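You operate a simulated robot arm through the tools that you are given. There is no shell and no other tool. Be economical: measure what you need, move in short steps, check, and stop when the job is done.

Carry out the task below with a simulated two-armed robot. There is one attempt and no reset: what you move stays moved.

Task
Take the white tape roll from the front table and put it on top of the carton there. Take the wooden brush on the front table and put it away on the top of the low table. Take the steel bottle and put it on the shelf of the shelf table. Count the black weights on the front table, then put as many of the little coils from the front table on the cardboard sheet there. Fetch the green plug from the front table and set it on the front table end. Do these in any order. Set down upright: steel bottle.

Only the result counts: the job must be done as asked and must still hold three seconds after the hand-in. Knocking over, shifting, dropping, spilling or breaking anything else fails it. Flat cloth is picked up by pressing the open fingertips on it (5 to 10 N) and closing them slowly along it; thin cloth reads only 2 to 8 mm in the jaws.

Robot
Two 7-joint arms with three-finger grippers on one trunk, on a base that drives. Base frame: it is fixed to the floor where the robot stands at the start and does not move with it; the origin is under the middle of the robot, x ahead of it, y to its left, z up. Lengths are in m, angles in degrees, forces in N, time in s.
The left shoulder is at the start at [0.042, 0.154, 1.007], the right one opposite. With the tool pointing down near the work surface each hand reaches from about 0.24 to 0.64 m from the robot's upright axis, wherever it stands, measured 20 degrees to its own side. Places, roughly: black weight (7x7x6 cm) [0.4, -0.8, 0.8]; cardboard sheet (21x17x1 cm) [0.6, -0.8, 0.8]; carton [0.5, -0.5, 0.75]; front table end [0.6, -1, 0.8]; green plug (4x4x4 cm) [1.2, -1.1, 0.8]; little coil [0.5, -1, 0.75]; shelf of the shelf table [1.3, 0.4, 0.3]; steel bottle (8x8x28 cm) [0.5, -0.4, 0.9]; top of the low table [-1, 9.9, 0.7]; white tape roll (5x5x3 cm) [0.7, -0.1, 0.8]; wooden brush (7x4x6 cm) [0.6, -0.3, 0.8]. Payload 2.69 kg a hand.
The TCP of each hand is the grasp point between the finger pads, 0.029 m short of the fingertips. In the tool frame z runs along the fingers and y along their closing line. Largest opening 0.12 m; the body of the gripper starts 0.078 m behind the TCP.
Orientation is that of the tool frame in the base frame, as [roll, pitch, yaw] about the fixed x, y, z axes, in that order (R = Rz(yaw) Ry(pitch) Rx(roll)). With the fingers straight down and closing along the base's y, the tool's x points along the base's -x, its y along +y and its z along -z.

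Tools
- The arms move only by the tool nudge_tool. It takes "left_steps", "right_steps" or both (then of equal length, played together; a hand with none holds still); each is a list of rows, each a list of 2 entries, a list of its own where there are three numbers: the shift along the tool's x, y, z in m, then the turn, a rotation vector about the tool's x, y, z in degrees. In form: [[[x, y, z], [rx, ry, rz]], ...]. A call has 1 to 8 rows; each row is the pose to reach, as a shift and turn from the pose commanded when the call began, along the tool's axes at that moment. "left_fingers" and "right_fingers" are, for a hand that has rows, the opening, from 0 (shut) to 1 (fully open), set as the call begins (left out, the last holds). Rows are played at 5 a second. More than 0.05 m and 8.6 degrees between two rows, or a gripper value outside its range, and nothing of the call is played. Where a pose cannot be reached the arm comes as near as it can. A force on the tool above 40 N (or 10 N above the force at the start of the call, whichever is more), or a blocked arm, ends the call early, and 0.2 s more pass. The fingers move at their own pace and stop on an object; they squeeze with about 35 N. The grip force told is the motor's: it shows also when the fingers shut on nothing. Time passes only in rows, and 0.2 s behind the last, so rows that repeat a pose let the fingers close. The reply holds the time, the measured pose of the TCP, the force on the tool along the base axes, the opening and the grip force, in the units named above and with some noise, with the torque about the TCP (base axes, N m) and any sound that the robot's microphone picked up.
- Cameras (640 x 400 px; columns grow to the right, rows downward): "scene" is now at [0.1433, -0.0452, 1.1859]; the picture's right is [-0.50, -0.87, 0.00], its down [-0.24, 0.14, -0.96] and it looks along [0.83, -0.48, -0.28] (base axes); focal length 236 px, centre (320, 200). "left" rides on the left gripper at [0.063, 0, -0.104] in its tool frame; the picture's right is [0.00, 1.00, 0.00], its down [-0.83, 0.00, -0.56] and it looks along [-0.56, 0.00, 0.83] (tool axes); focal length 275 px, centre (320, 200). "right" rides on the right gripper at [0.063, 0, -0.104] in its tool frame; the picture's right is [0.00, 1.00, 0.00], its down [-0.83, 0.00, -0.56] and it looks along [-0.56, 0.00, 0.83] (tool axes); focal length 275 px, centre (320, 200). There is no depth. A picture from a camera that has moved, and an enlarged one, comes with that camera's place and axes in the base frame and with its lens.
- snapshot(camera): a new picture of that camera. It takes no simulated time.
- lift_body(by): slides the trunk up (or, below 0, down) by that many m; the arms and the scene camera ride with it, the base frame stays. It gives what a move gives, with no picture.
- steer(legs): drives the robot by 1 to 6 legs, each [ahead, left, turn to the left] in m, m and degrees, along the robot's own axes; the way and the turn of a leg run together, so that a leg with both is an arc; at most 1.5 m and 180 degrees a leg. The arms and the cameras ride along, it lands a little off, and it stops where it bumps. It gives what a move gives.
- head_to(pan, tilt): turns the head with the scene camera to pan (to the left, within 80 degrees either way) and tilt (down, from -29 to 69), counted from straight ahead of the robot. It gives what a move gives.
- enlarge(camera, box): a new picture of the part [left, top, right, bottom] of that camera's present view, enlarged. It takes no simulated time.
- finish_job(): hands the job in; it is judged then, once.

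Work in short steps. Places have to be worked out from the pictures, the camera data and where the tool is seen: move nearer, look again, correct. Check each grasp and each placing, and mend what went wrong. You have 186 turns and 174 pictures in all, those below and enlarged ones among them. Open the grippers and draw the arms clear of the work before you hand the job in, unless the task says otherwise.

The tools are called by a JSON object that holds its "fn" and its "kwargs". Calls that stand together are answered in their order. nudge_tool: Moves the arms, as the interface text tells. Its arguments: {"type":"object","properties":{"left_steps":{"type":"array","items":{"type":"array"}},"left_fingers":{"type":"number"},"right_steps":{"type":"array","items":{"type":"array"}},"right_fingers":{"type":"number"}},"required":[]} The other tools are called the same way: lift_body (by) slides the trunk up or down; steer (legs) drives the base; head_to (pan, tilt) turns the head that bears the scene camera; snapshot (camera) takes a picture; enlarge (camera, box) takes an enlarged picture of a part of a camera's view; finish_job () hands the job in.

At the start:

```text
time: 0.0
left_eef_pos: [0.3382, -0.0559, 1.0543]
left_ee_rot: [-180.0, 0.1, -180.0]
left_wrist_force: [-1.0, -0.8, -0.5]
left_torque: [0.03, 0.0, -0.02]
left_width: 0.1199
left_grip_force: 0.1
right_eef_pos: [0.2853, -0.3726, 1.1482]
right_ee_rot: [-179.9, -0.1, -180.0]
right_wrist_force: [0.5, 1.1, 0.3]
right_torque: [-0.02, 0.0, 0.01]
right_width: 0.1201
right_grip_force: 0.1
trunk travel left (down, up): [-0.375, 0.063]
robot x, y, heading: [0.0036, 0.0005, -0.1]
head pan, tilt: [-29.8, 16.0]
```

scene: 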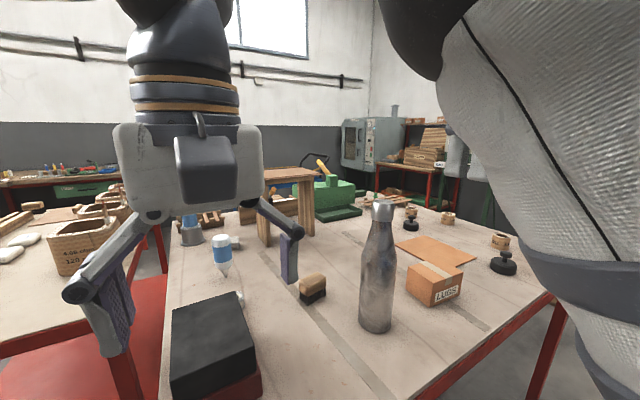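
right: 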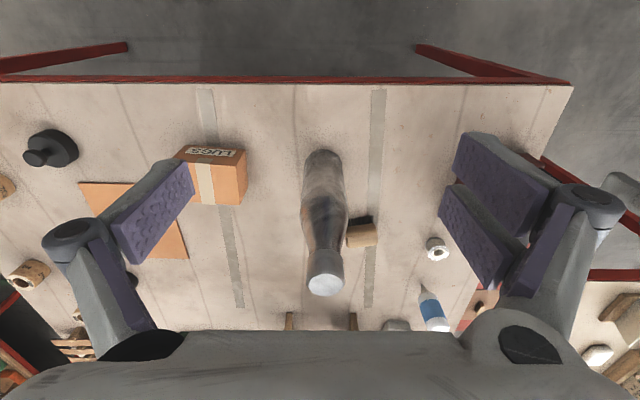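
left: 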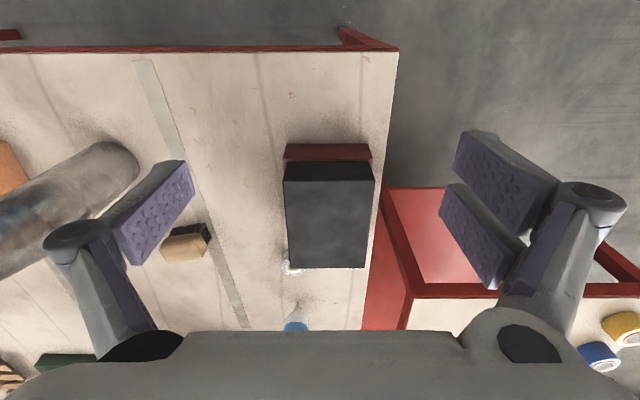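

I start by looking around with the head to map the front table and the surroundings.

{"fn": "head_to", "kwargs": {"pan": -50, "tilt": 25}}

{"fn": "snapshot", "kwargs": {"camera": "scene"}}

{"fn": "head_to", "kwargs": {"pan": 10, "tilt": 30}}

{"fn": "snapshot", "kwargs": {"camera": "scene"}}

{"fn": "head_to", "kwargs": {"pan": 75, "tilt": 15}}

{"fn": "snapshot", "kwargs": {"camera": "scene"}}

```text
time: 0.8
left_eef_pos: [0.3383, -0.0559, 1.0546]
left_ee_rot: [-180.0, 0.1, -179.9]
left_wrist_force: [-0.8, -0.2, 0.2]
left_torque: [0.0, -0.01, -0.01]
left_width: 0.12
left_grip_force: 0.1
right_eef_pos: [0.2848, -0.3713, 1.1469]
right_ee_rot: [-180.0, -0.1, -180.0]
right_wrist_force: [-0.1, 0.4, -0.1]
right_torque: [-0.04, 0.01, 0.0]
right_width: 0.1201
right_grip_force: 0.0
trunk travel left (down, up): [-0.375, 0.063]
robot x, y, heading: [0.0034, 0.001, -0.2]
head pan, tilt: [-50.0, 25.0]
```

```text
170 pictures are left
camera scene: at [0.1215, -0.0693, 1.1714], right [-0.77, -0.64, 0.0], down [-0.27, 0.32, -0.91], along [0.58, -0.69, -0.42], focal length 236 px, centre (320, 200)
```

scene: 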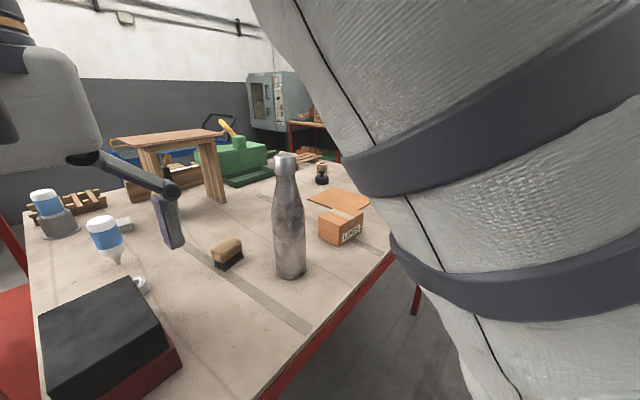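

```text
time: 2.1
left_eef_pos: [0.3386, -0.055, 1.0526]
left_ee_rot: [-180.0, 0.0, -180.0]
left_wrist_force: [0.3, 0.3, 0.3]
left_torque: [-0.02, 0.0, -0.02]
left_width: 0.1199
left_grip_force: 0.0
right_eef_pos: [0.2847, -0.3735, 1.1469]
right_ee_rot: [179.9, -0.2, 179.9]
right_wrist_force: [-0.1, 0.1, -0.1]
right_torque: [0.0, 0.0, -0.01]
right_width: 0.1198
right_grip_force: 0.0
trunk travel left (down, up): [-0.375, 0.063]
robot x, y, heading: [0.0023, -0.0033, -0.1]
head pan, tilt: [10.0, 30.0]
```

```text
169 pictures are left
camera scene: at [0.1477, -0.0342, 1.1738], right [-0.38, -0.92, 0.0], down [-0.37, 0.15, -0.92], along [0.85, -0.35, -0.4], focal length 236 px, centre (320, 200)
```

scene: 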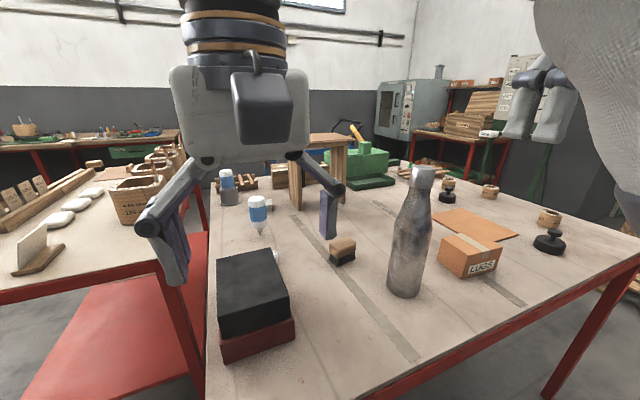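

```text
time: 3.5
left_eef_pos: [0.3399, -0.056, 1.0533]
left_ee_rot: [-180.0, 0.1, -180.0]
left_wrist_force: [0.0, 0.0, 0.3]
left_torque: [0.02, -0.03, 0.03]
left_width: 0.1203
left_grip_force: 0.1
right_eef_pos: [0.284, -0.373, 1.1479]
right_ee_rot: [-180.0, 0.1, 180.0]
right_wrist_force: [-0.3, 0.2, 0.4]
right_torque: [0.0, 0.01, 0.03]
right_width: 0.12
right_grip_force: 0.1
trunk travel left (down, up): [-0.375, 0.063]
robot x, y, heading: [-0.0002, -0.001, 0.0]
head pan, tilt: [75.0, 15.0]
```

```text
168 pictures are left
camera scene: at [0.0865, 0.0914, 1.1876], right [0.97, -0.26, 0.0], down [-0.07, -0.25, -0.97], along [0.25, 0.93, -0.26], focal length 236 px, centre (320, 200)
```

scene: 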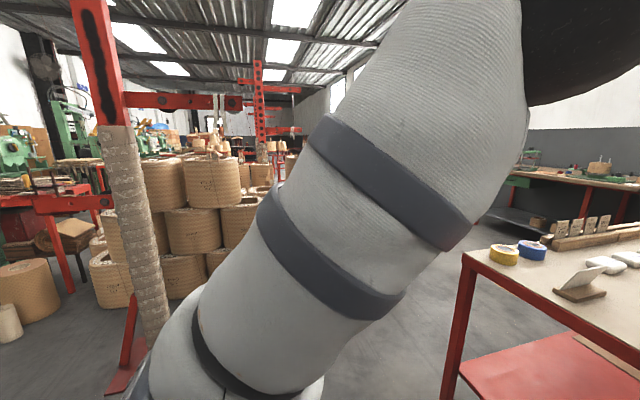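

I back off a little to get a wider view of both tables.

{"fn": "steer", "kwargs": {"legs": [[-0.4, 0, 0]]}}

{"fn": "head_to", "kwargs": {"pan": -40, "tilt": 25}}

{"fn": "snapshot", "kwargs": {"camera": "scene"}}

{"fn": "head_to", "kwargs": {"pan": 15, "tilt": 25}}

{"fn": "snapshot", "kwargs": {"camera": "scene"}}

{"fn": "snapshot", "kwargs": {"camera": "right"}}

{"fn": "snapshot", "kwargs": {"camera": "left"}}

```text
time: 5.9
left_eef_pos: [-0.0468, -0.0558, 1.0531]
left_ee_rot: [-180.0, 0.1, -179.8]
left_wrist_force: [0.0, 0.2, 0.0]
left_torque: [0.0, -0.03, 0.01]
left_width: 0.1197
left_grip_force: 0.0
right_eef_pos: [-0.1006, -0.372, 1.1486]
right_ee_rot: [179.9, 0.0, -179.8]
right_wrist_force: [0.2, 0.4, 1.2]
right_torque: [-0.02, -0.02, -0.03]
right_width: 0.12
right_grip_force: 0.0
trunk travel left (down, up): [-0.375, 0.063]
robot x, y, heading: [-0.3856, -0.0014, 0.3]
head pan, tilt: [75.0, 15.0]
```

```text
time: 7.9
left_eef_pos: [-0.0458, -0.0567, 1.0537]
left_ee_rot: [-179.9, 0.0, -179.8]
left_wrist_force: [-0.1, 0.1, 0.5]
left_torque: [0.01, -0.02, -0.02]
left_width: 0.1202
left_grip_force: 0.0
right_eef_pos: [-0.1011, -0.3741, 1.1489]
right_ee_rot: [179.7, 0.0, -179.9]
right_wrist_force: [0.1, 0.1, -0.3]
right_torque: [-0.01, -0.01, -0.02]
right_width: 0.1199
right_grip_force: 0.2
trunk travel left (down, up): [-0.375, 0.063]
robot x, y, heading: [-0.3855, 0.0029, 0.3]
head pan, tilt: [-40.0, 25.0]
```

```text
167 pictures are left
camera scene: at [-0.2345, -0.0243, 1.1749], right [-0.27, -0.96, 0.0], down [-0.37, 0.1, -0.92], along [0.89, -0.25, -0.39], focal length 236 px, centre (320, 200)
```

scene: 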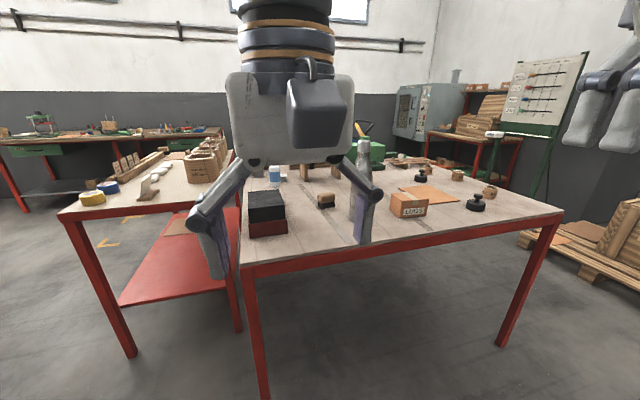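

```text
time: 9.1
left_eef_pos: [-0.0472, -0.055, 1.0541]
left_ee_rot: [-180.0, 0.1, -179.8]
left_wrist_force: [-0.3, 0.5, -0.2]
left_torque: [-0.04, 0.0, 0.01]
left_width: 0.1201
left_grip_force: 0.0
right_eef_pos: [-0.1, -0.3717, 1.1476]
right_ee_rot: [-179.9, -0.1, -179.7]
right_wrist_force: [-0.6, 0.3, -0.8]
right_torque: [0.03, 0.03, 0.01]
right_width: 0.1199
right_grip_force: 0.1
trunk travel left (down, up): [-0.375, 0.063]
robot x, y, heading: [-0.3868, 0.0001, 0.3]
head pan, tilt: [15.0, 25.0]
```

```text
166 pictures are left
camera scene: at [-0.2348, 0.0248, 1.1714], right [0.26, -0.97, 0.0], down [-0.41, -0.11, -0.91], along [0.87, 0.24, -0.42], focal length 236 px, centre (320, 200)
```

scene: 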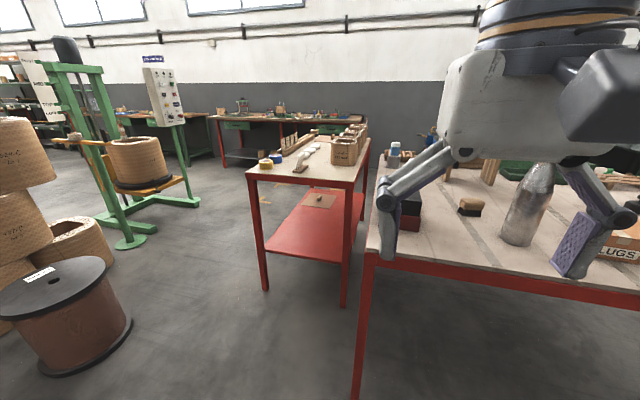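

```text
165 pictures are left
camera right: at [-0.1636, -0.3727, 1.2525], right [-0.01, 1.0, 0.0], down [0.83, 0.01, 0.56], along [0.56, 0.0, -0.83], focal length 275 px, centre (320, 200)
```

right: 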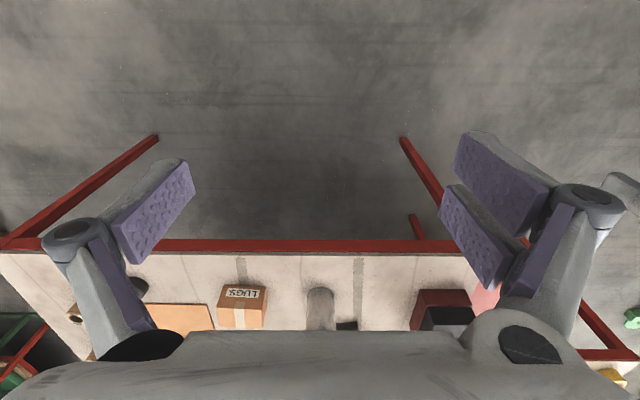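

```text
164 pictures are left
camera left: at [-0.1102, -0.0553, 1.1578], right [0.0, 1.0, 0.0], down [0.83, 0.0, 0.56], along [0.56, 0.0, -0.83], focal length 275 px, centre (320, 200)
```

left: 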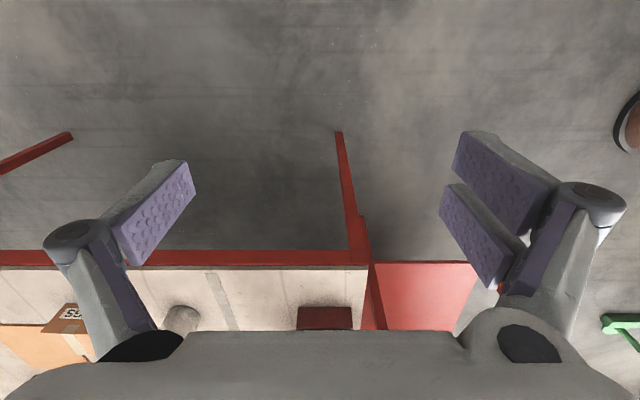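

Good wide view. The shelf table's red shelf starts at about x 0.83, y 0.17–0.69. I look at the right part of the front table now, to count weights and coils.

{"fn": "head_to", "kwargs": {"pan": -28, "tilt": 20}}

{"fn": "enlarge", "kwargs": {"camera": "scene", "box": [200, 100, 520, 300]}}

```text
time: 10.2
left_eef_pos: [-0.0459, -0.0547, 1.0537]
left_ee_rot: [179.9, 0.1, -179.9]
left_wrist_force: [-0.4, -0.5, -0.5]
left_torque: [0.0, -0.01, -0.01]
left_width: 0.1199
left_grip_force: 0.2
right_eef_pos: [-0.1022, -0.373, 1.1474]
right_ee_rot: [179.8, -0.1, -179.9]
right_wrist_force: [0.1, -0.2, 0.7]
right_torque: [-0.02, 0.0, -0.01]
right_width: 0.12
right_grip_force: 0.0
trunk travel left (down, up): [-0.375, 0.063]
robot x, y, heading: [-0.3872, -0.0029, 0.0]
head pan, tilt: [-28.0, 20.0]
```

```text
2.00 times, centred on (360, 200) of scene
camera zoom: at [-0.2344, -0.0251, 1.1776], right [-0.28, -0.96, 0.0], down [-0.35, 0.1, -0.93], along [0.9, -0.26, -0.36], focal length 473 px, centre (240, 200)
```

zoom: 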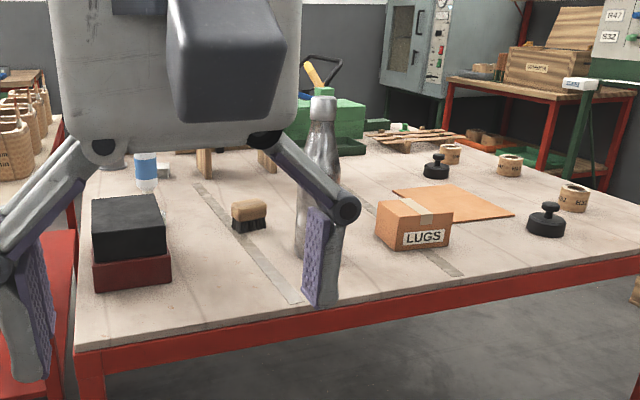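

Two weights and three coils so far in view. First the bottle (about x 0.50, y −0.37): I swing the right tool to horizontal, pointing ahead, out here in free space.

{"fn": "nudge_tool", "kwargs": {"right_steps": [[[-0.025, 0, 0.025], [0, -8.5, 0]], [[-0.05, 0, 0.05], [0, -17, 0]], [[-0.075, 0, 0.075], [0, -25.5, 0]], [[-0.1, 0, 0.1], [0, -34, 0]], [[-0.125, 0, 0.125], [0, -42.5, 0]], [[-0.15, 0, 0.15], [0, -51, 0]], [[-0.175, 0, 0.175], [0, -59.5, 0]], [[-0.2, 0, 0.2], [0, -68, 0]]], "right_fingers": 1}}

{"fn": "nudge_tool", "kwargs": {"right_steps": [[[0, 0, 0], [0, -7.3, 0]], [[0, 0, 0], [0, -14.6, 0]], [[0, 0, 0], [0, -22, 0]], [[0, 0, 0], [0, -22, 0]]]}}

{"fn": "snapshot", "kwargs": {"camera": "right"}}

{"fn": "snapshot", "kwargs": {"camera": "scene"}}

```text
time: 12.0
left_eef_pos: [-0.0459, -0.0559, 1.0534]
left_ee_rot: [-179.9, 0.0, -179.8]
left_wrist_force: [-0.5, -0.2, -0.3]
left_torque: [0.01, 0.01, 0.0]
left_width: 0.1202
left_grip_force: 0.1
right_eef_pos: [0.0995, -0.3722, 0.9461]
right_ee_rot: [-179.8, 68.0, -179.7]
right_wrist_force: [-0.1, 0.1, 0.3]
right_torque: [0.01, 0.0, 0.01]
right_width: 0.1199
right_grip_force: 0.1
right hand out of reach, approached as far as the arm can: row 2, 3, 4, 5
trunk travel left (down, up): [-0.375, 0.063]
robot x, y, heading: [-0.3852, -0.0021, 0.3]
head pan, tilt: [-28.0, 20.0]
```

```text
time: 13.0
left_eef_pos: [-0.0473, -0.0548, 1.0543]
left_ee_rot: [-180.0, 0.2, -179.8]
left_wrist_force: [0.2, -1.1, 0.2]
left_torque: [0.01, 0.02, -0.03]
left_width: 0.12
left_grip_force: 0.1
right_eef_pos: [0.1, -0.3725, 0.9485]
right_ee_rot: [-16.8, 89.9, -16.6]
right_wrist_force: [-0.4, -0.3, -0.4]
right_torque: [-0.03, -0.02, -0.01]
right_width: 0.12
right_grip_force: 0.1
trunk travel left (down, up): [-0.375, 0.063]
robot x, y, heading: [-0.3847, 0.0003, 0.2]
head pan, tilt: [-28.0, 20.0]
```

```text
162 pictures are left
camera right: at [-0.005, -0.3719, 0.8847], right [0.0, 1.0, -0.01], down [-0.56, 0.0, 0.83], along [0.83, 0.01, 0.56], focal length 275 px, centre (320, 200)
```

right: 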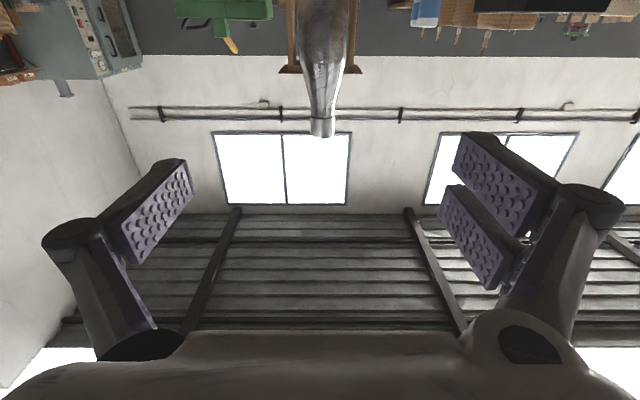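

```text
161 pictures are left
camera scene: at [-0.2415, -0.0425, 1.1795], right [-0.47, -0.88, 0.0], down [-0.3, 0.16, -0.94], along [0.83, -0.44, -0.34], focal length 236 px, centre (320, 200)
```

scene: 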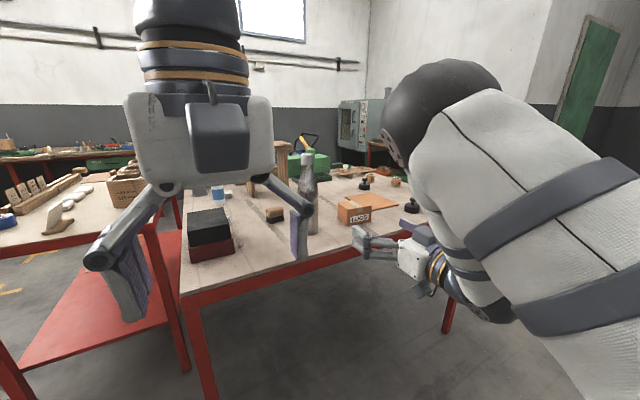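

The tool is level but its camera hangs below it; I tilt it 30° down for clearance over the table, and lower it to about z 0.88, then drive closer.

{"fn": "nudge_tool", "kwargs": {"right_steps": [[[0.02, 0, 0], [0, 7.5, 0]], [[0.04, 0, 0], [0, 15, 0]], [[0.06, 0, 0], [0, 22.5, 0]], [[0.075, 0, 0], [0, 30, 0]], [[0.075, 0, 0], [0, 30, 0]]]}}

{"fn": "steer", "kwargs": {"legs": [[0.25, 0, 0]]}}

{"fn": "snapshot", "kwargs": {"camera": "right"}}

{"fn": "snapshot", "kwargs": {"camera": "scene"}}

```text
time: 14.2
left_eef_pos: [-0.0471, -0.0543, 1.0543]
left_ee_rot: [180.0, 0.2, -179.9]
left_wrist_force: [-0.5, 0.7, -0.4]
left_torque: [-0.01, -0.02, 0.01]
left_width: 0.12
left_grip_force: 0.0
right_eef_pos: [0.0987, -0.3718, 0.8718]
right_ee_rot: [-179.9, 59.9, -179.7]
right_wrist_force: [0.7, 0.8, -0.4]
right_torque: [-0.03, -0.02, -0.02]
right_width: 0.1199
right_grip_force: 0.0
trunk travel left (down, up): [-0.375, 0.063]
robot x, y, heading: [-0.3875, -0.0021, 0.2]
head pan, tilt: [-28.0, 20.0]
```

```text
time: 16.0
left_eef_pos: [0.2035, -0.0542, 1.053]
left_ee_rot: [-180.0, 0.0, -179.6]
left_wrist_force: [-0.7, 0.5, -0.2]
left_torque: [-0.01, 0.01, 0.0]
left_width: 0.12
left_grip_force: 0.0
right_eef_pos: [0.3508, -0.3695, 0.871]
right_ee_rot: [-180.0, 60.0, -179.7]
right_wrist_force: [0.0, 0.7, 0.1]
right_torque: [-0.01, 0.0, 0.05]
right_width: 0.1198
right_grip_force: 0.1
trunk travel left (down, up): [-0.375, 0.063]
robot x, y, heading: [-0.1346, 0.0002, 0.3]
head pan, tilt: [-28.0, 20.0]
```

```text
160 pictures are left
camera right: at [0.2284, -0.3712, 0.8694], right [-0.01, 1.0, 0.0], down [-0.07, 0.0, 1.0], along [1.0, 0.01, 0.07], focal length 275 px, centre (320, 200)
```

right: 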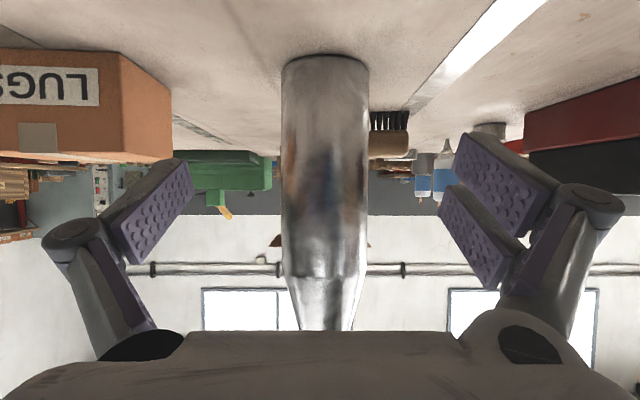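

```text
159 pictures are left
camera scene: at [0.0099, -0.0415, 1.1794], right [-0.47, -0.89, 0.0], down [-0.3, 0.16, -0.94], along [0.83, -0.44, -0.34], focal length 236 px, centre (320, 200)
```

scene: 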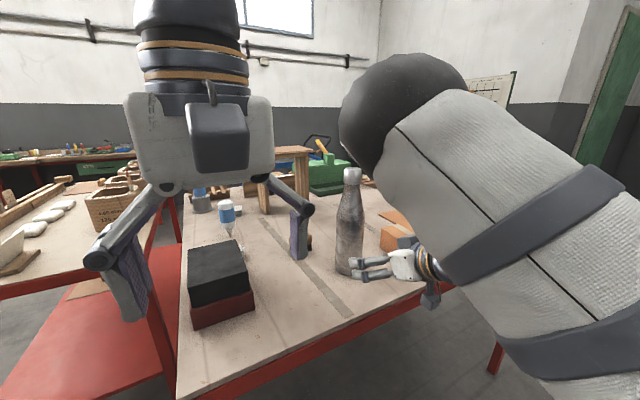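

The bottle axis is about x 0.487, y −0.364. I drive 0.09 ahead, then finish the approach with the arm.

{"fn": "steer", "kwargs": {"legs": [[0.09, 0, 0]]}}

{"fn": "snapshot", "kwargs": {"camera": "right"}}

```text
time: 17.1
left_eef_pos: [0.2931, -0.0537, 1.0547]
left_ee_rot: [180.0, -0.1, -179.7]
left_wrist_force: [1.2, 0.3, -0.5]
left_torque: [0.05, 0.04, 0.0]
left_width: 0.1198
left_grip_force: 0.1
right_eef_pos: [0.4381, -0.3697, 0.8716]
right_ee_rot: [180.0, 59.9, -179.6]
right_wrist_force: [0.1, 0.5, -0.6]
right_torque: [-0.02, 0.02, -0.02]
right_width: 0.1203
right_grip_force: 0.1
trunk travel left (down, up): [-0.375, 0.063]
robot x, y, heading: [-0.0472, 0.0019, 0.2]
head pan, tilt: [-28.0, 20.0]
```

```text
158 pictures are left
camera right: at [0.3164, -0.3708, 0.8694], right [-0.01, 1.0, 0.0], down [-0.06, 0.0, 1.0], along [1.0, 0.01, 0.06], focal length 275 px, centre (320, 200)
```

right: 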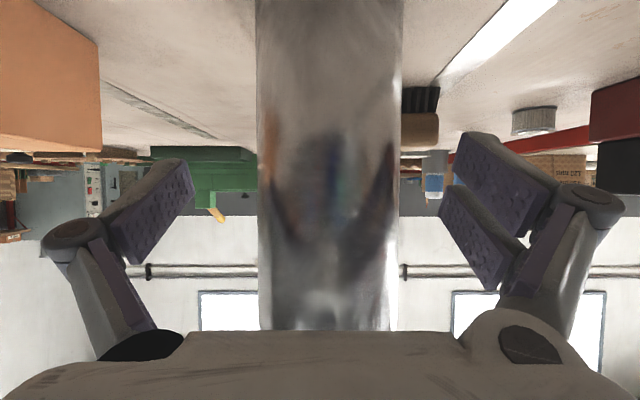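

Bottle still centred between the fingers; I move the last 4 cm and close.

{"fn": "nudge_tool", "kwargs": {"right_steps": [[[-0.01, 0.006, 0.018], [0, 0, 0]], [[-0.021, 0.006, 0.0365], [0, 0, 0]], [[-0.021, 0.006, 0.0365], [0, 0, 0]]]}}

{"fn": "nudge_tool", "kwargs": {"right_steps": [[[0, 0, 0], [0, 0, 0]], [[0, 0, 0], [0, 0, 0]], [[0, 0, 0], [0, 0, 0]], [[0, 0, 0], [0, 0, 0]]], "right_fingers": 0}}

{"fn": "snapshot", "kwargs": {"camera": "right"}}

```text
time: 17.9
left_eef_pos: [0.2928, -0.0534, 1.0544]
left_ee_rot: [180.0, 0.1, -179.7]
left_wrist_force: [-0.1, -0.9, 0.6]
left_torque: [0.01, -0.01, 0.0]
left_width: 0.1201
left_grip_force: 0.1
right_eef_pos: [0.4798, -0.3641, 0.8729]
right_ee_rot: [180.0, 60.0, -179.7]
right_wrist_force: [-0.1, 0.6, -0.7]
right_torque: [-0.04, 0.01, 0.0]
right_width: 0.1201
right_grip_force: 0.1
trunk travel left (down, up): [-0.375, 0.063]
robot x, y, heading: [-0.0477, 0.0015, 0.3]
head pan, tilt: [-28.0, 20.0]
```

```text
time: 18.9
left_eef_pos: [0.2917, -0.0543, 1.0549]
left_ee_rot: [180.0, 0.2, -179.7]
left_wrist_force: [-0.9, -0.7, 0.2]
left_torque: [0.04, -0.01, 0.0]
left_width: 0.1198
left_grip_force: 0.2
right_eef_pos: [0.479, -0.3652, 0.8721]
right_ee_rot: [180.0, 60.1, -179.8]
right_wrist_force: [-0.8, -4.5, 4.7]
right_torque: [-0.02, 0.16, 0.11]
right_width: 0.0688
right_grip_force: 35.0
trunk travel left (down, up): [-0.375, 0.063]
robot x, y, heading: [-0.0493, 0.0018, 0.6]
head pan, tilt: [-28.0, 20.0]
```

```text
157 pictures are left
camera right: at [0.3576, -0.3652, 0.8702], right [-0.01, 1.0, 0.0], down [-0.07, 0.0, 1.0], along [1.0, 0.01, 0.07], focal length 275 px, centre (320, 200)
```

right: 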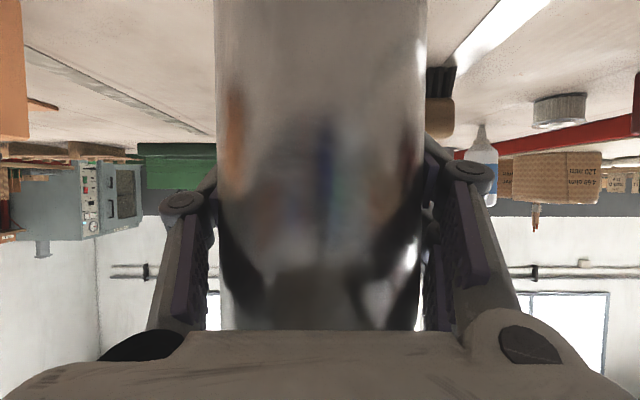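

Gripped (width 0.069). Lift 6 cm.

{"fn": "nudge_tool", "kwargs": {"right_steps": [[[-0.026, 0, -0.015], [0, 0, 0]], [[-0.052, 0, -0.03], [0, 0, 0]], [[-0.052, 0, -0.03], [0, 0, 0]]]}}

{"fn": "snapshot", "kwargs": {"camera": "scene"}}

```text
time: 19.7
left_eef_pos: [0.293, -0.0527, 1.055]
left_ee_rot: [-180.0, 0.0, -179.7]
left_wrist_force: [-0.1, 0.3, 1.0]
left_torque: [0.05, 0.01, -0.01]
left_width: 0.1202
left_grip_force: 0.0
right_eef_pos: [0.478, -0.3629, 0.9317]
right_ee_rot: [-179.9, 59.9, -179.9]
right_wrist_force: [0.6, -0.2, -5.9]
right_torque: [-0.01, -0.09, 0.01]
right_width: 0.0683
right_grip_force: 35.0
trunk travel left (down, up): [-0.375, 0.063]
robot x, y, heading: [-0.0501, 0.0006, 0.5]
head pan, tilt: [-28.0, 20.0]
```

```text
156 pictures are left
camera scene: at [0.0977, -0.0414, 1.1793], right [-0.47, -0.89, 0.0], down [-0.3, 0.16, -0.94], along [0.83, -0.44, -0.34], focal length 236 px, centre (320, 200)
```

scene: 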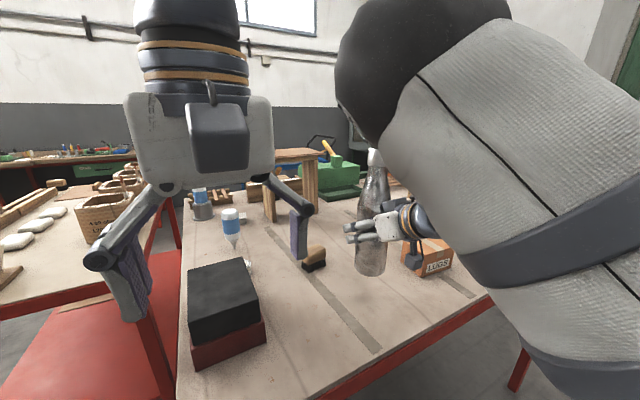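

Bottle hangs upright. I back off and slide left to face the shelf table.

{"fn": "steer", "kwargs": {"legs": [[-0.45, 0, 0], [0, 0.62, 0]]}}

{"fn": "head_to", "kwargs": {"pan": 0, "tilt": 35}}

{"fn": "snapshot", "kwargs": {"camera": "right"}}

{"fn": "snapshot", "kwargs": {"camera": "scene"}}

```text
time: 27.2
left_eef_pos: [-0.1566, 0.562, 1.0535]
left_ee_rot: [-179.9, 0.1, -179.6]
left_wrist_force: [0.7, -0.7, -1.1]
left_torque: [-0.01, 0.0, 0.03]
left_width: 0.1201
left_grip_force: 0.0
right_eef_pos: [0.0303, 0.2537, 0.9331]
right_ee_rot: [-180.0, 59.8, -179.7]
right_wrist_force: [0.7, -0.5, -6.2]
right_torque: [-0.03, -0.1, 0.01]
right_width: 0.0685
right_grip_force: 35.3
trunk travel left (down, up): [-0.375, 0.063]
robot x, y, heading: [-0.4967, 0.6161, 0.6]
head pan, tilt: [-28.0, 20.0]
```

```text
time: 28.2
left_eef_pos: [-0.1572, 0.5626, 1.0533]
left_ee_rot: [179.9, 0.1, -179.6]
left_wrist_force: [-0.1, 0.4, 0.9]
left_torque: [0.03, 0.02, 0.01]
left_width: 0.12
left_grip_force: 0.0
right_eef_pos: [0.0307, 0.2527, 0.9316]
right_ee_rot: [-180.0, 59.9, -179.7]
right_wrist_force: [-0.2, 0.5, -5.5]
right_torque: [0.02, -0.1, -0.01]
right_width: 0.0689
right_grip_force: 35.3
trunk travel left (down, up): [-0.375, 0.063]
robot x, y, heading: [-0.4957, 0.6147, 0.5]
head pan, tilt: [0.0, 35.0]
```

```text
155 pictures are left
camera right: at [-0.0916, 0.2525, 0.9294], right [-0.01, 1.0, 0.0], down [-0.06, 0.0, 1.0], along [1.0, 0.01, 0.06], focal length 275 px, centre (320, 200)
```

right: 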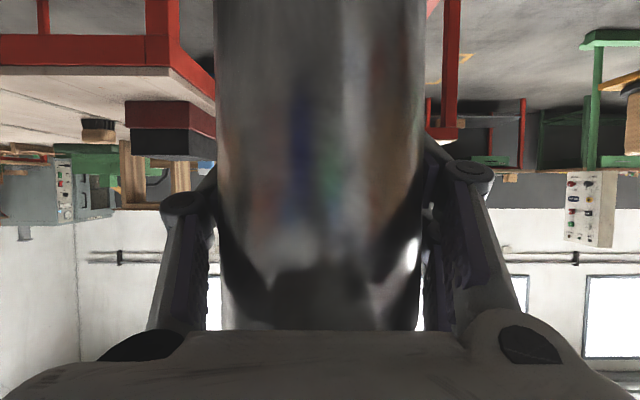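

```text
154 pictures are left
camera scene: at [-0.3458, 0.6181, 1.1556], right [0.01, -1.0, 0.0], down [-0.57, 0.0, -0.82], along [0.82, 0.0, -0.57], focal length 236 px, centre (320, 200)
```

scene: 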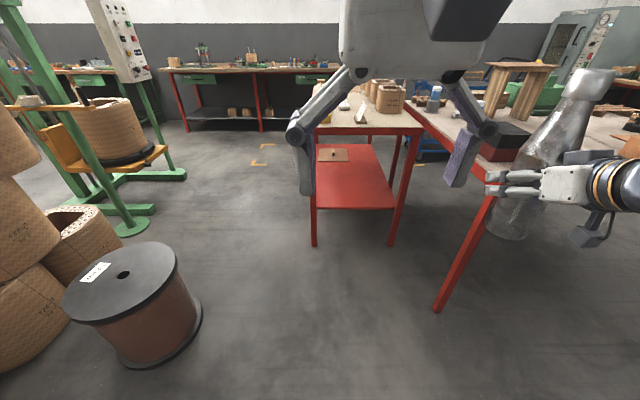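

Shelf front edge at x≈0.80, y 0.18–0.64, z≈0.30, free in front. I slide left a bit and lower the trunk.

{"fn": "steer", "kwargs": {"legs": [[0, 0.145, -0.5]]}}

{"fn": "lift_body", "kwargs": {"by": -0.37}}

{"fn": "snapshot", "kwargs": {"camera": "scene"}}

```text
time: 29.9
left_eef_pos: [-0.1566, 0.7019, 1.0544]
left_ee_rot: [180.0, 0.2, 180.0]
left_wrist_force: [0.3, -0.1, 0.1]
left_torque: [-0.01, -0.02, 0.02]
left_width: 0.1198
left_grip_force: 0.0
right_eef_pos: [0.0261, 0.3913, 0.9323]
right_ee_rot: [180.0, 59.9, 179.9]
right_wrist_force: [0.3, 0.3, -6.0]
right_torque: [0.02, -0.11, 0.01]
right_width: 0.0685
right_grip_force: 34.8
trunk travel left (down, up): [-0.375, 0.063]
robot x, y, heading: [-0.4956, 0.758, -0.1]
head pan, tilt: [0.0, 35.0]
```

```text
time: 31.7
left_eef_pos: [-0.1504, 0.7043, 0.8822]
left_ee_rot: [179.4, -0.6, -179.2]
left_wrist_force: [1.4, 0.7, -7.4]
left_torque: [0.15, 0.04, 0.07]
left_width: 0.12
left_grip_force: 0.1
right_eef_pos: [0.0286, 0.3898, 0.7609]
right_ee_rot: [179.6, 59.5, 179.4]
right_wrist_force: [-0.4, -0.9, -6.7]
right_torque: [0.01, -0.14, -0.01]
right_width: 0.0687
right_grip_force: 35.0
trunk travel left (down, up): [-0.209, 0.229]
robot x, y, heading: [-0.498, 0.7595, -0.2]
head pan, tilt: [0.0, 35.0]
stopped: the force on the tool passed its limit at 58 N (the readings are from after the stop); the commanded pose is now the measured one
```

```text
153 pictures are left
camera scene: at [-0.294, 0.7589, 0.9805], right [0.0, -1.0, 0.0], down [-0.57, 0.0, -0.82], along [0.82, 0.0, -0.57], focal length 236 px, centre (320, 200)
```

scene: 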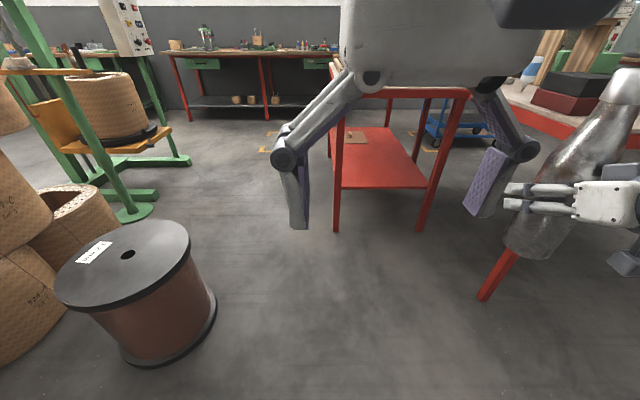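

Something exceeded the force limit halfway, perhaps just inertia; nothing seems touched in view. I check the views from the hand and retry in a smaller step.

{"fn": "lift_body", "kwargs": {"by": -0.08}}

{"fn": "snapshot", "kwargs": {"camera": "left"}}

{"fn": "snapshot", "kwargs": {"camera": "right"}}

```text
time: 32.1
left_eef_pos: [-0.1477, 0.7078, 0.8691]
left_ee_rot: [178.9, -0.8, -178.9]
left_wrist_force: [1.6, 1.8, -6.3]
left_torque: [0.13, 0.1, 0.03]
left_width: 0.12
left_grip_force: 0.1
right_eef_pos: [0.0279, 0.3901, 0.7517]
right_ee_rot: [179.2, 59.5, 179.0]
right_wrist_force: [-1.2, 0.7, -5.2]
right_torque: [0.01, -0.12, 0.0]
right_width: 0.0685
right_grip_force: 35.1
trunk travel left (down, up): [-0.199, 0.239]
robot x, y, heading: [-0.4962, 0.7598, -0.2]
head pan, tilt: [0.0, 35.0]
stopped: the force on the tool passed its limit at 50 N (the readings are from after the stop); the commanded pose is now the measured one
```

```text
152 pictures are left
camera left: at [-0.2095, 0.7049, 0.9736], right [-0.01, 1.0, 0.02], down [0.84, 0.0, 0.54], along [0.54, 0.02, -0.84], focal length 275 px, centre (320, 200)
```

left: 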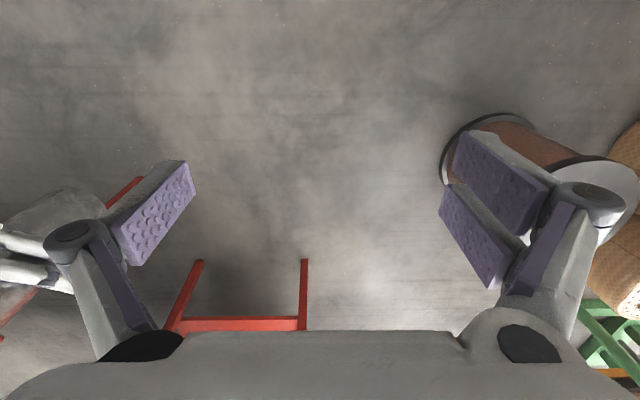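

```text
151 pictures are left
camera right: at [-0.0939, 0.3901, 0.7506], right [0.0, 1.0, 0.0], down [-0.06, 0.0, 1.0], along [1.0, 0.0, 0.06], focal length 275 px, centre (320, 200)
```

right: 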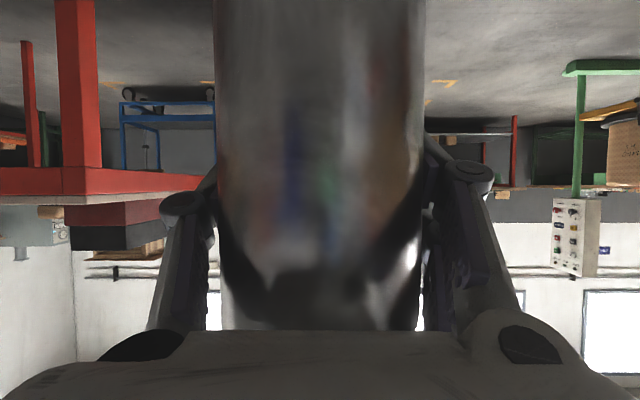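

The left arm is being deflected: something touches its elbow. I look left with the head.

{"fn": "lift_body", "kwargs": {"by": 0.04}}

{"fn": "head_to", "kwargs": {"pan": 78, "tilt": 45}}

{"fn": "snapshot", "kwargs": {"camera": "scene"}}

{"fn": "snapshot", "kwargs": {"camera": "scene"}}

```text
time: 32.9
left_eef_pos: [-0.1476, 0.7068, 0.9093]
left_ee_rot: [178.9, -0.8, -179.0]
left_wrist_force: [0.3, 0.6, -0.1]
left_torque: [0.03, -0.02, 0.0]
left_width: 0.1202
left_grip_force: 0.0
right_eef_pos: [0.0284, 0.39, 0.7923]
right_ee_rot: [179.4, 59.5, 179.2]
right_wrist_force: [-0.8, 0.5, -6.9]
right_torque: [0.0, -0.12, 0.01]
right_width: 0.0685
right_grip_force: 34.6
trunk travel left (down, up): [-0.239, 0.199]
robot x, y, heading: [-0.4975, 0.7573, -0.0]
head pan, tilt: [0.0, 35.0]
```

```text
time: 34.4
left_eef_pos: [-0.1482, 0.7073, 0.91]
left_ee_rot: [178.9, -0.8, -178.9]
left_wrist_force: [0.0, 0.7, -0.4]
left_torque: [0.0, -0.01, 0.02]
left_width: 0.1199
left_grip_force: 0.0
right_eef_pos: [0.0277, 0.3895, 0.7923]
right_ee_rot: [179.3, 59.6, 179.1]
right_wrist_force: [0.0, -0.1, -6.1]
right_torque: [-0.02, -0.13, -0.04]
right_width: 0.0685
right_grip_force: 34.7
trunk travel left (down, up): [-0.239, 0.199]
robot x, y, heading: [-0.4977, 0.7565, -0.0]
head pan, tilt: [78.0, 45.0]
```

```text
150 pictures are left
camera scene: at [-0.3733, 0.8386, 0.9971], right [0.98, -0.21, 0.0], down [-0.15, -0.69, -0.71], along [0.15, 0.69, -0.71], focal length 236 px, centre (320, 200)
```

scene: 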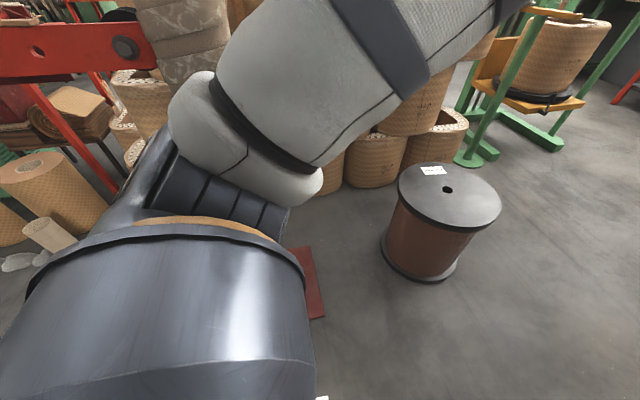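

```text
149 pictures are left
camera scene: at [-0.3733, 0.8386, 0.9971], right [0.98, -0.21, 0.0], down [-0.15, -0.69, -0.71], along [0.15, 0.69, -0.71], focal length 236 px, centre (320, 200)
```

scene: 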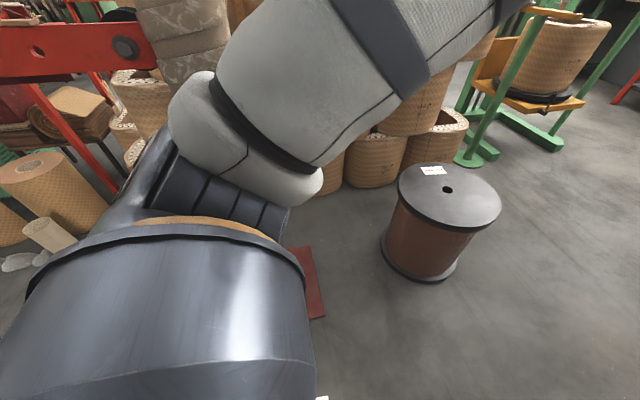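

The left elbow is beside the red gantry. I move right, ahead past the gantry, then back left, before lowering more.

{"fn": "steer", "kwargs": {"legs": [[0, -0.2, 0], [0.42, 0, 0], [0, 0.17, 0]]}}

{"fn": "lift_body", "kwargs": {"by": -0.235}}

{"fn": "snapshot", "kwargs": {"camera": "scene"}}

```text
time: 40.3
left_eef_pos: [0.2762, 0.6752, 0.9106]
left_ee_rot: [179.0, -0.7, -178.9]
left_wrist_force: [-0.3, 0.1, -0.2]
left_torque: [0.0, -0.04, 0.0]
left_width: 0.1197
left_grip_force: 0.1
right_eef_pos: [0.4517, 0.3571, 0.7935]
right_ee_rot: [179.4, 59.6, 179.2]
right_wrist_force: [0.0, 0.4, -6.5]
right_torque: [0.0, -0.12, 0.0]
right_width: 0.0685
right_grip_force: 34.9
trunk travel left (down, up): [-0.239, 0.199]
robot x, y, heading: [-0.0733, 0.7256, 0.0]
head pan, tilt: [78.0, 45.0]
```

```text
time: 41.3
left_eef_pos: [0.283, 0.6795, 0.8455]
left_ee_rot: [178.3, -1.3, -178.0]
left_wrist_force: [1.9, 0.9, -6.6]
left_torque: [0.26, 0.02, 0.13]
left_width: 0.1199
left_grip_force: 0.0
right_eef_pos: [0.454, 0.3562, 0.7329]
right_ee_rot: [179.3, 59.3, 178.8]
right_wrist_force: [-0.3, 0.1, -5.5]
right_torque: [0.04, -0.08, 0.02]
right_width: 0.0686
right_grip_force: 34.5
trunk travel left (down, up): [-0.181, 0.256]
robot x, y, heading: [-0.0748, 0.7253, 0.1]
head pan, tilt: [78.0, 45.0]
stopped: the force on the tool passed its limit at 58 N (the readings are from after the stop); the commanded pose is now the measured one
```

```text
148 pictures are left
camera scene: at [0.0676, 0.806, 0.9369], right [0.98, -0.21, 0.0], down [-0.15, -0.69, -0.71], along [0.15, 0.69, -0.71], focal length 236 px, centre (320, 200)
```

scene: 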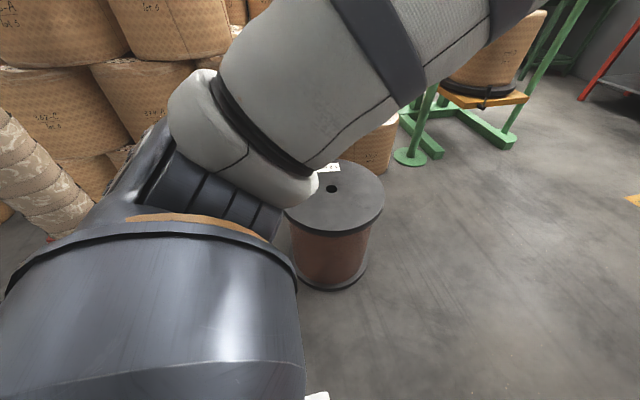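

Same spot again regardless of place, so it's the left elbow against the robot itself. I raise the trunk a bit, then lift the left hand, which opens that elbow.

{"fn": "lift_body", "kwargs": {"by": 0.05}}

{"fn": "nudge_tool", "kwargs": {"left_steps": [[[0, 0, -0.045], [0, 0, 0]], [[0, 0, -0.09], [0, 0, 0]], [[0, 0, -0.135], [0, 0, 0]], [[0, 0, -0.18], [0, 0, 0]], [[0, 0, -0.225], [0, 0, 0]], [[0, 0, -0.25], [0, 0, 0]]]}}

{"fn": "lift_body", "kwargs": {"by": -0.22}}

{"fn": "snapshot", "kwargs": {"camera": "scene"}}

```text
time: 42.2
left_eef_pos: [0.2839, 0.6803, 0.8965]
left_ee_rot: [178.3, -1.3, -178.1]
left_wrist_force: [-0.3, 0.0, -0.1]
left_torque: [0.03, 0.03, -0.01]
left_width: 0.12
left_grip_force: 0.1
right_eef_pos: [0.4544, 0.3561, 0.7825]
right_ee_rot: [179.3, 59.3, 179.0]
right_wrist_force: [0.2, 0.0, -5.9]
right_torque: [-0.03, -0.11, -0.03]
right_width: 0.0687
right_grip_force: 35.3
trunk travel left (down, up): [-0.231, 0.206]
robot x, y, heading: [-0.0722, 0.7288, -0.1]
head pan, tilt: [78.0, 45.0]
```

```text
time: 43.6
left_eef_pos: [0.2812, 0.6806, 0.972]
left_ee_rot: [178.3, -1.2, -178.1]
left_wrist_force: [-1.3, -0.4, -0.7]
left_torque: [0.01, -0.03, 0.0]
left_width: 0.1201
left_grip_force: 0.1
left hand out of reach, approached as far as the arm can: row 2, 3, 4, 5, 6
right_eef_pos: [0.4545, 0.3571, 0.7834]
right_ee_rot: [179.3, 59.3, 178.9]
right_wrist_force: [-0.5, 0.3, -6.2]
right_torque: [0.01, -0.11, 0.0]
right_width: 0.0687
right_grip_force: 35.1
trunk travel left (down, up): [-0.231, 0.206]
robot x, y, heading: [-0.0735, 0.7217, 0.2]
head pan, tilt: [78.0, 45.0]
```

```text
time: 45.9
left_eef_pos: [0.3419, 0.6829, 0.6899]
left_ee_rot: [178.1, -11.8, -178.1]
left_wrist_force: [5.3, 9.9, 5.7]
left_torque: [-1.02, 0.51, 0.2]
left_width: 0.1199
left_grip_force: 0.0
right_eef_pos: [0.4766, 0.3552, 0.525]
right_ee_rot: [179.4, 54.1, 179.1]
right_wrist_force: [-0.3, -0.7, -6.3]
right_torque: [0.05, -0.08, -0.02]
right_width: 0.0685
right_grip_force: 35.0
trunk travel left (down, up): [-0.011, 0.426]
robot x, y, heading: [-0.0705, 0.7248, 0.2]
head pan, tilt: [78.0, 45.0]
```

```text
147 pictures are left
camera scene: at [0.1258, 0.8061, 0.7551], right [0.98, -0.21, 0.0], down [-0.15, -0.69, -0.71], along [0.15, 0.69, -0.71], focal length 236 px, centre (320, 200)
```

scene: 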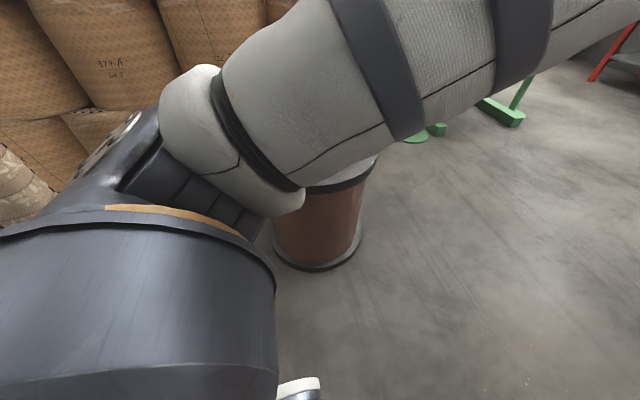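

The lowering pushed the left arm against the body and tips things. I raise again and stretch the left hand ahead and outward to open its elbow.

{"fn": "lift_body", "kwargs": {"by": 0.25}}

{"fn": "nudge_tool", "kwargs": {"left_steps": [[[-0.04, 0.02, 0], [0, 0, 0]], [[-0.08, 0.04, 0], [0, 0, 0]], [[-0.12, 0.06, 0], [0, 0, 0]], [[-0.16, 0.08, 0], [0, 0, 0]], [[-0.2, 0.1, 0], [0, 0, 0]], [[-0.22, 0.12, 0], [0, 0, 0]]]}}

{"fn": "snapshot", "kwargs": {"camera": "scene"}}

```text
time: 48.5
left_eef_pos: [0.3422, 0.6808, 0.9393]
left_ee_rot: [178.0, -11.8, -178.2]
left_wrist_force: [-0.5, 0.2, 0.5]
left_torque: [0.01, 0.0, -0.02]
left_width: 0.1199
left_grip_force: 0.1
right_eef_pos: [0.4764, 0.3559, 0.7746]
right_ee_rot: [179.3, 54.1, 179.1]
right_wrist_force: [0.4, -0.2, -7.0]
right_torque: [0.0, -0.11, 0.02]
right_width: 0.0683
right_grip_force: 34.7
trunk travel left (down, up): [-0.261, 0.176]
robot x, y, heading: [-0.0733, 0.7287, -0.0]
head pan, tilt: [78.0, 45.0]
```

```text
time: 49.9
left_eef_pos: [0.4523, 0.8271, 0.868]
left_ee_rot: [178.1, -11.8, -178.1]
left_wrist_force: [0.7, 0.8, -0.5]
left_torque: [-0.09, -0.02, 0.03]
left_width: 0.12
left_grip_force: 0.1
left hand out of reach, approached as far as the arm can: row 2, 3, 4, 5, 6
right_eef_pos: [0.4752, 0.3567, 0.7745]
right_ee_rot: [179.5, 54.3, 179.2]
right_wrist_force: [0.0, 0.8, -6.0]
right_torque: [0.0, -0.08, -0.03]
right_width: 0.0687
right_grip_force: 35.4
trunk travel left (down, up): [-0.261, 0.176]
robot x, y, heading: [-0.0723, 0.7251, -0.1]
head pan, tilt: [78.0, 45.0]
```

```text
146 pictures are left
camera scene: at [0.0455, 0.8073, 1.0188], right [0.98, -0.21, 0.0], down [-0.15, -0.69, -0.71], along [0.15, 0.69, -0.71], focal length 236 px, centre (320, 200)
```

scene: 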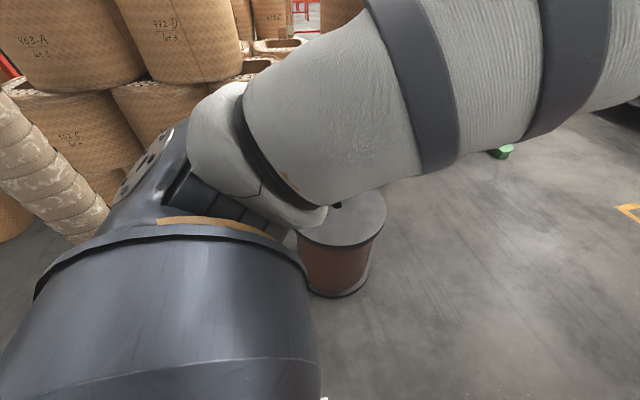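

The left arm is more open now. I try lowering in smaller steps and watch both hands' poses.

{"fn": "lift_body", "kwargs": {"by": -0.1}}

{"fn": "lift_body", "kwargs": {"by": -0.1}}

```text
time: 51.2
left_eef_pos: [0.4543, 0.8286, 0.7713]
left_ee_rot: [178.0, -11.8, -178.1]
left_wrist_force: [-0.1, -0.5, -0.5]
left_torque: [-0.01, -0.03, 0.0]
left_width: 0.1203
left_grip_force: 0.0
right_eef_pos: [0.4752, 0.356, 0.6761]
right_ee_rot: [179.4, 54.2, 179.1]
right_wrist_force: [0.2, -0.4, -6.0]
right_torque: [-0.02, -0.1, 0.0]
right_width: 0.0687
right_grip_force: 34.7
trunk travel left (down, up): [-0.161, 0.276]
robot x, y, heading: [-0.0736, 0.7262, 0.2]
head pan, tilt: [78.0, 45.0]
```

```text
time: 52.6
left_eef_pos: [0.4549, 0.8286, 0.6704]
left_ee_rot: [178.0, -11.9, -178.0]
left_wrist_force: [-0.3, -0.5, 0.1]
left_torque: [-0.04, -0.02, -0.02]
left_width: 0.12
left_grip_force: 0.1
right_eef_pos: [0.4757, 0.3548, 0.576]
right_ee_rot: [179.3, 54.2, 179.0]
right_wrist_force: [0.3, 0.9, -5.8]
right_torque: [0.02, -0.06, 0.0]
right_width: 0.0685
right_grip_force: 34.7
trunk travel left (down, up): [-0.061, 0.376]
robot x, y, heading: [-0.0697, 0.7268, -0.1]
head pan, tilt: [78.0, 45.0]
```

Lowering is now clean. I restore the bottle to upright (tool pitch 60°) and lower the right hand to z≈0.45.

{"fn": "nudge_tool", "kwargs": {"right_steps": [[[0.034, 0, 0.025], [0, -3, 0]], [[0.068, 0, 0.049], [0, -5.9, 0]], [[0.102, 0, 0.074], [0, -5.9, 0]], [[0.102, 0, 0.074], [0, -5.9, 0]]]}}

{"fn": "head_to", "kwargs": {"pan": -10, "tilt": 35}}

{"fn": "head_to", "kwargs": {"pan": -20, "tilt": 30}}

{"fn": "snapshot", "kwargs": {"camera": "scene"}}

{"fn": "snapshot", "kwargs": {"camera": "right"}}

```text
time: 53.6
left_eef_pos: [0.4544, 0.8288, 0.6688]
left_ee_rot: [178.0, -11.8, -178.1]
left_wrist_force: [0.1, -0.2, -0.3]
left_torque: [0.0, 0.01, 0.01]
left_width: 0.12
left_grip_force: 0.1
right_eef_pos: [0.4761, 0.3565, 0.4491]
right_ee_rot: [179.3, 60.0, 179.0]
right_wrist_force: [-0.5, -0.1, -6.7]
right_torque: [-0.01, -0.12, -0.04]
right_width: 0.0686
right_grip_force: 35.1
trunk travel left (down, up): [-0.061, 0.376]
robot x, y, heading: [-0.0708, 0.7251, 0.3]
head pan, tilt: [78.0, 45.0]
```

```text
time: 55.2
left_eef_pos: [0.4545, 0.8276, 0.6698]
left_ee_rot: [177.9, -11.9, -178.1]
left_wrist_force: [-0.1, -0.3, 0.5]
left_torque: [-0.03, -0.01, -0.02]
left_width: 0.1201
left_grip_force: 0.0
right_eef_pos: [0.4755, 0.3565, 0.4503]
right_ee_rot: [179.1, 59.9, 178.9]
right_wrist_force: [0.4, 0.9, -5.7]
right_torque: [-0.01, -0.12, -0.02]
right_width: 0.0686
right_grip_force: 34.9
trunk travel left (down, up): [-0.061, 0.376]
robot x, y, heading: [-0.0736, 0.7277, -0.0]
head pan, tilt: [-10.0, 35.0]
```

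```text
time: 55.9
left_eef_pos: [0.4548, 0.8276, 0.6707]
left_ee_rot: [178.0, -11.9, -178.1]
left_wrist_force: [-0.3, -0.4, 0.0]
left_torque: [0.0, -0.01, 0.0]
left_width: 0.1198
left_grip_force: 0.1
right_eef_pos: [0.475, 0.3571, 0.4498]
right_ee_rot: [179.2, 60.1, 178.9]
right_wrist_force: [0.5, 0.2, -5.8]
right_torque: [0.02, -0.1, 0.02]
right_width: 0.0685
right_grip_force: 35.3
trunk travel left (down, up): [-0.061, 0.376]
robot x, y, heading: [-0.0702, 0.7264, -0.2]
head pan, tilt: [-20.0, 30.0]
```

```text
145 pictures are left
camera scene: at [0.1813, 0.6957, 0.822], right [-0.34, -0.94, 0.0], down [-0.47, 0.17, -0.87], along [0.81, -0.3, -0.5], focal length 236 px, centre (320, 200)
```

scene: 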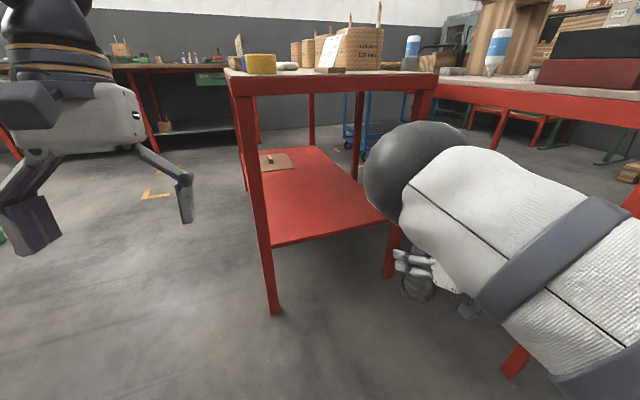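

```text
144 pictures are left
camera right: at [0.354, 0.3567, 0.4473], right [0.01, 1.0, 0.0], down [-0.07, 0.0, 1.0], along [1.0, -0.01, 0.07], focal length 275 px, centre (320, 200)
```

right: 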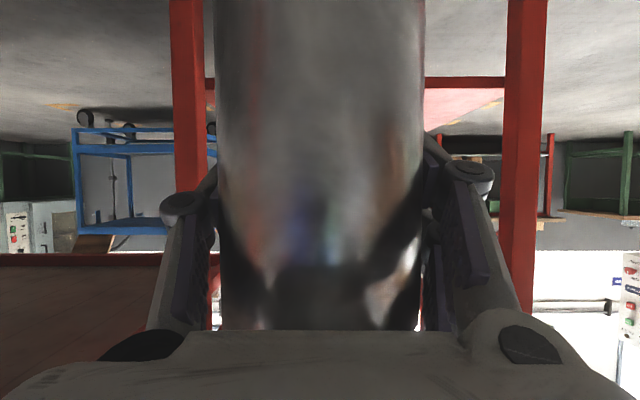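

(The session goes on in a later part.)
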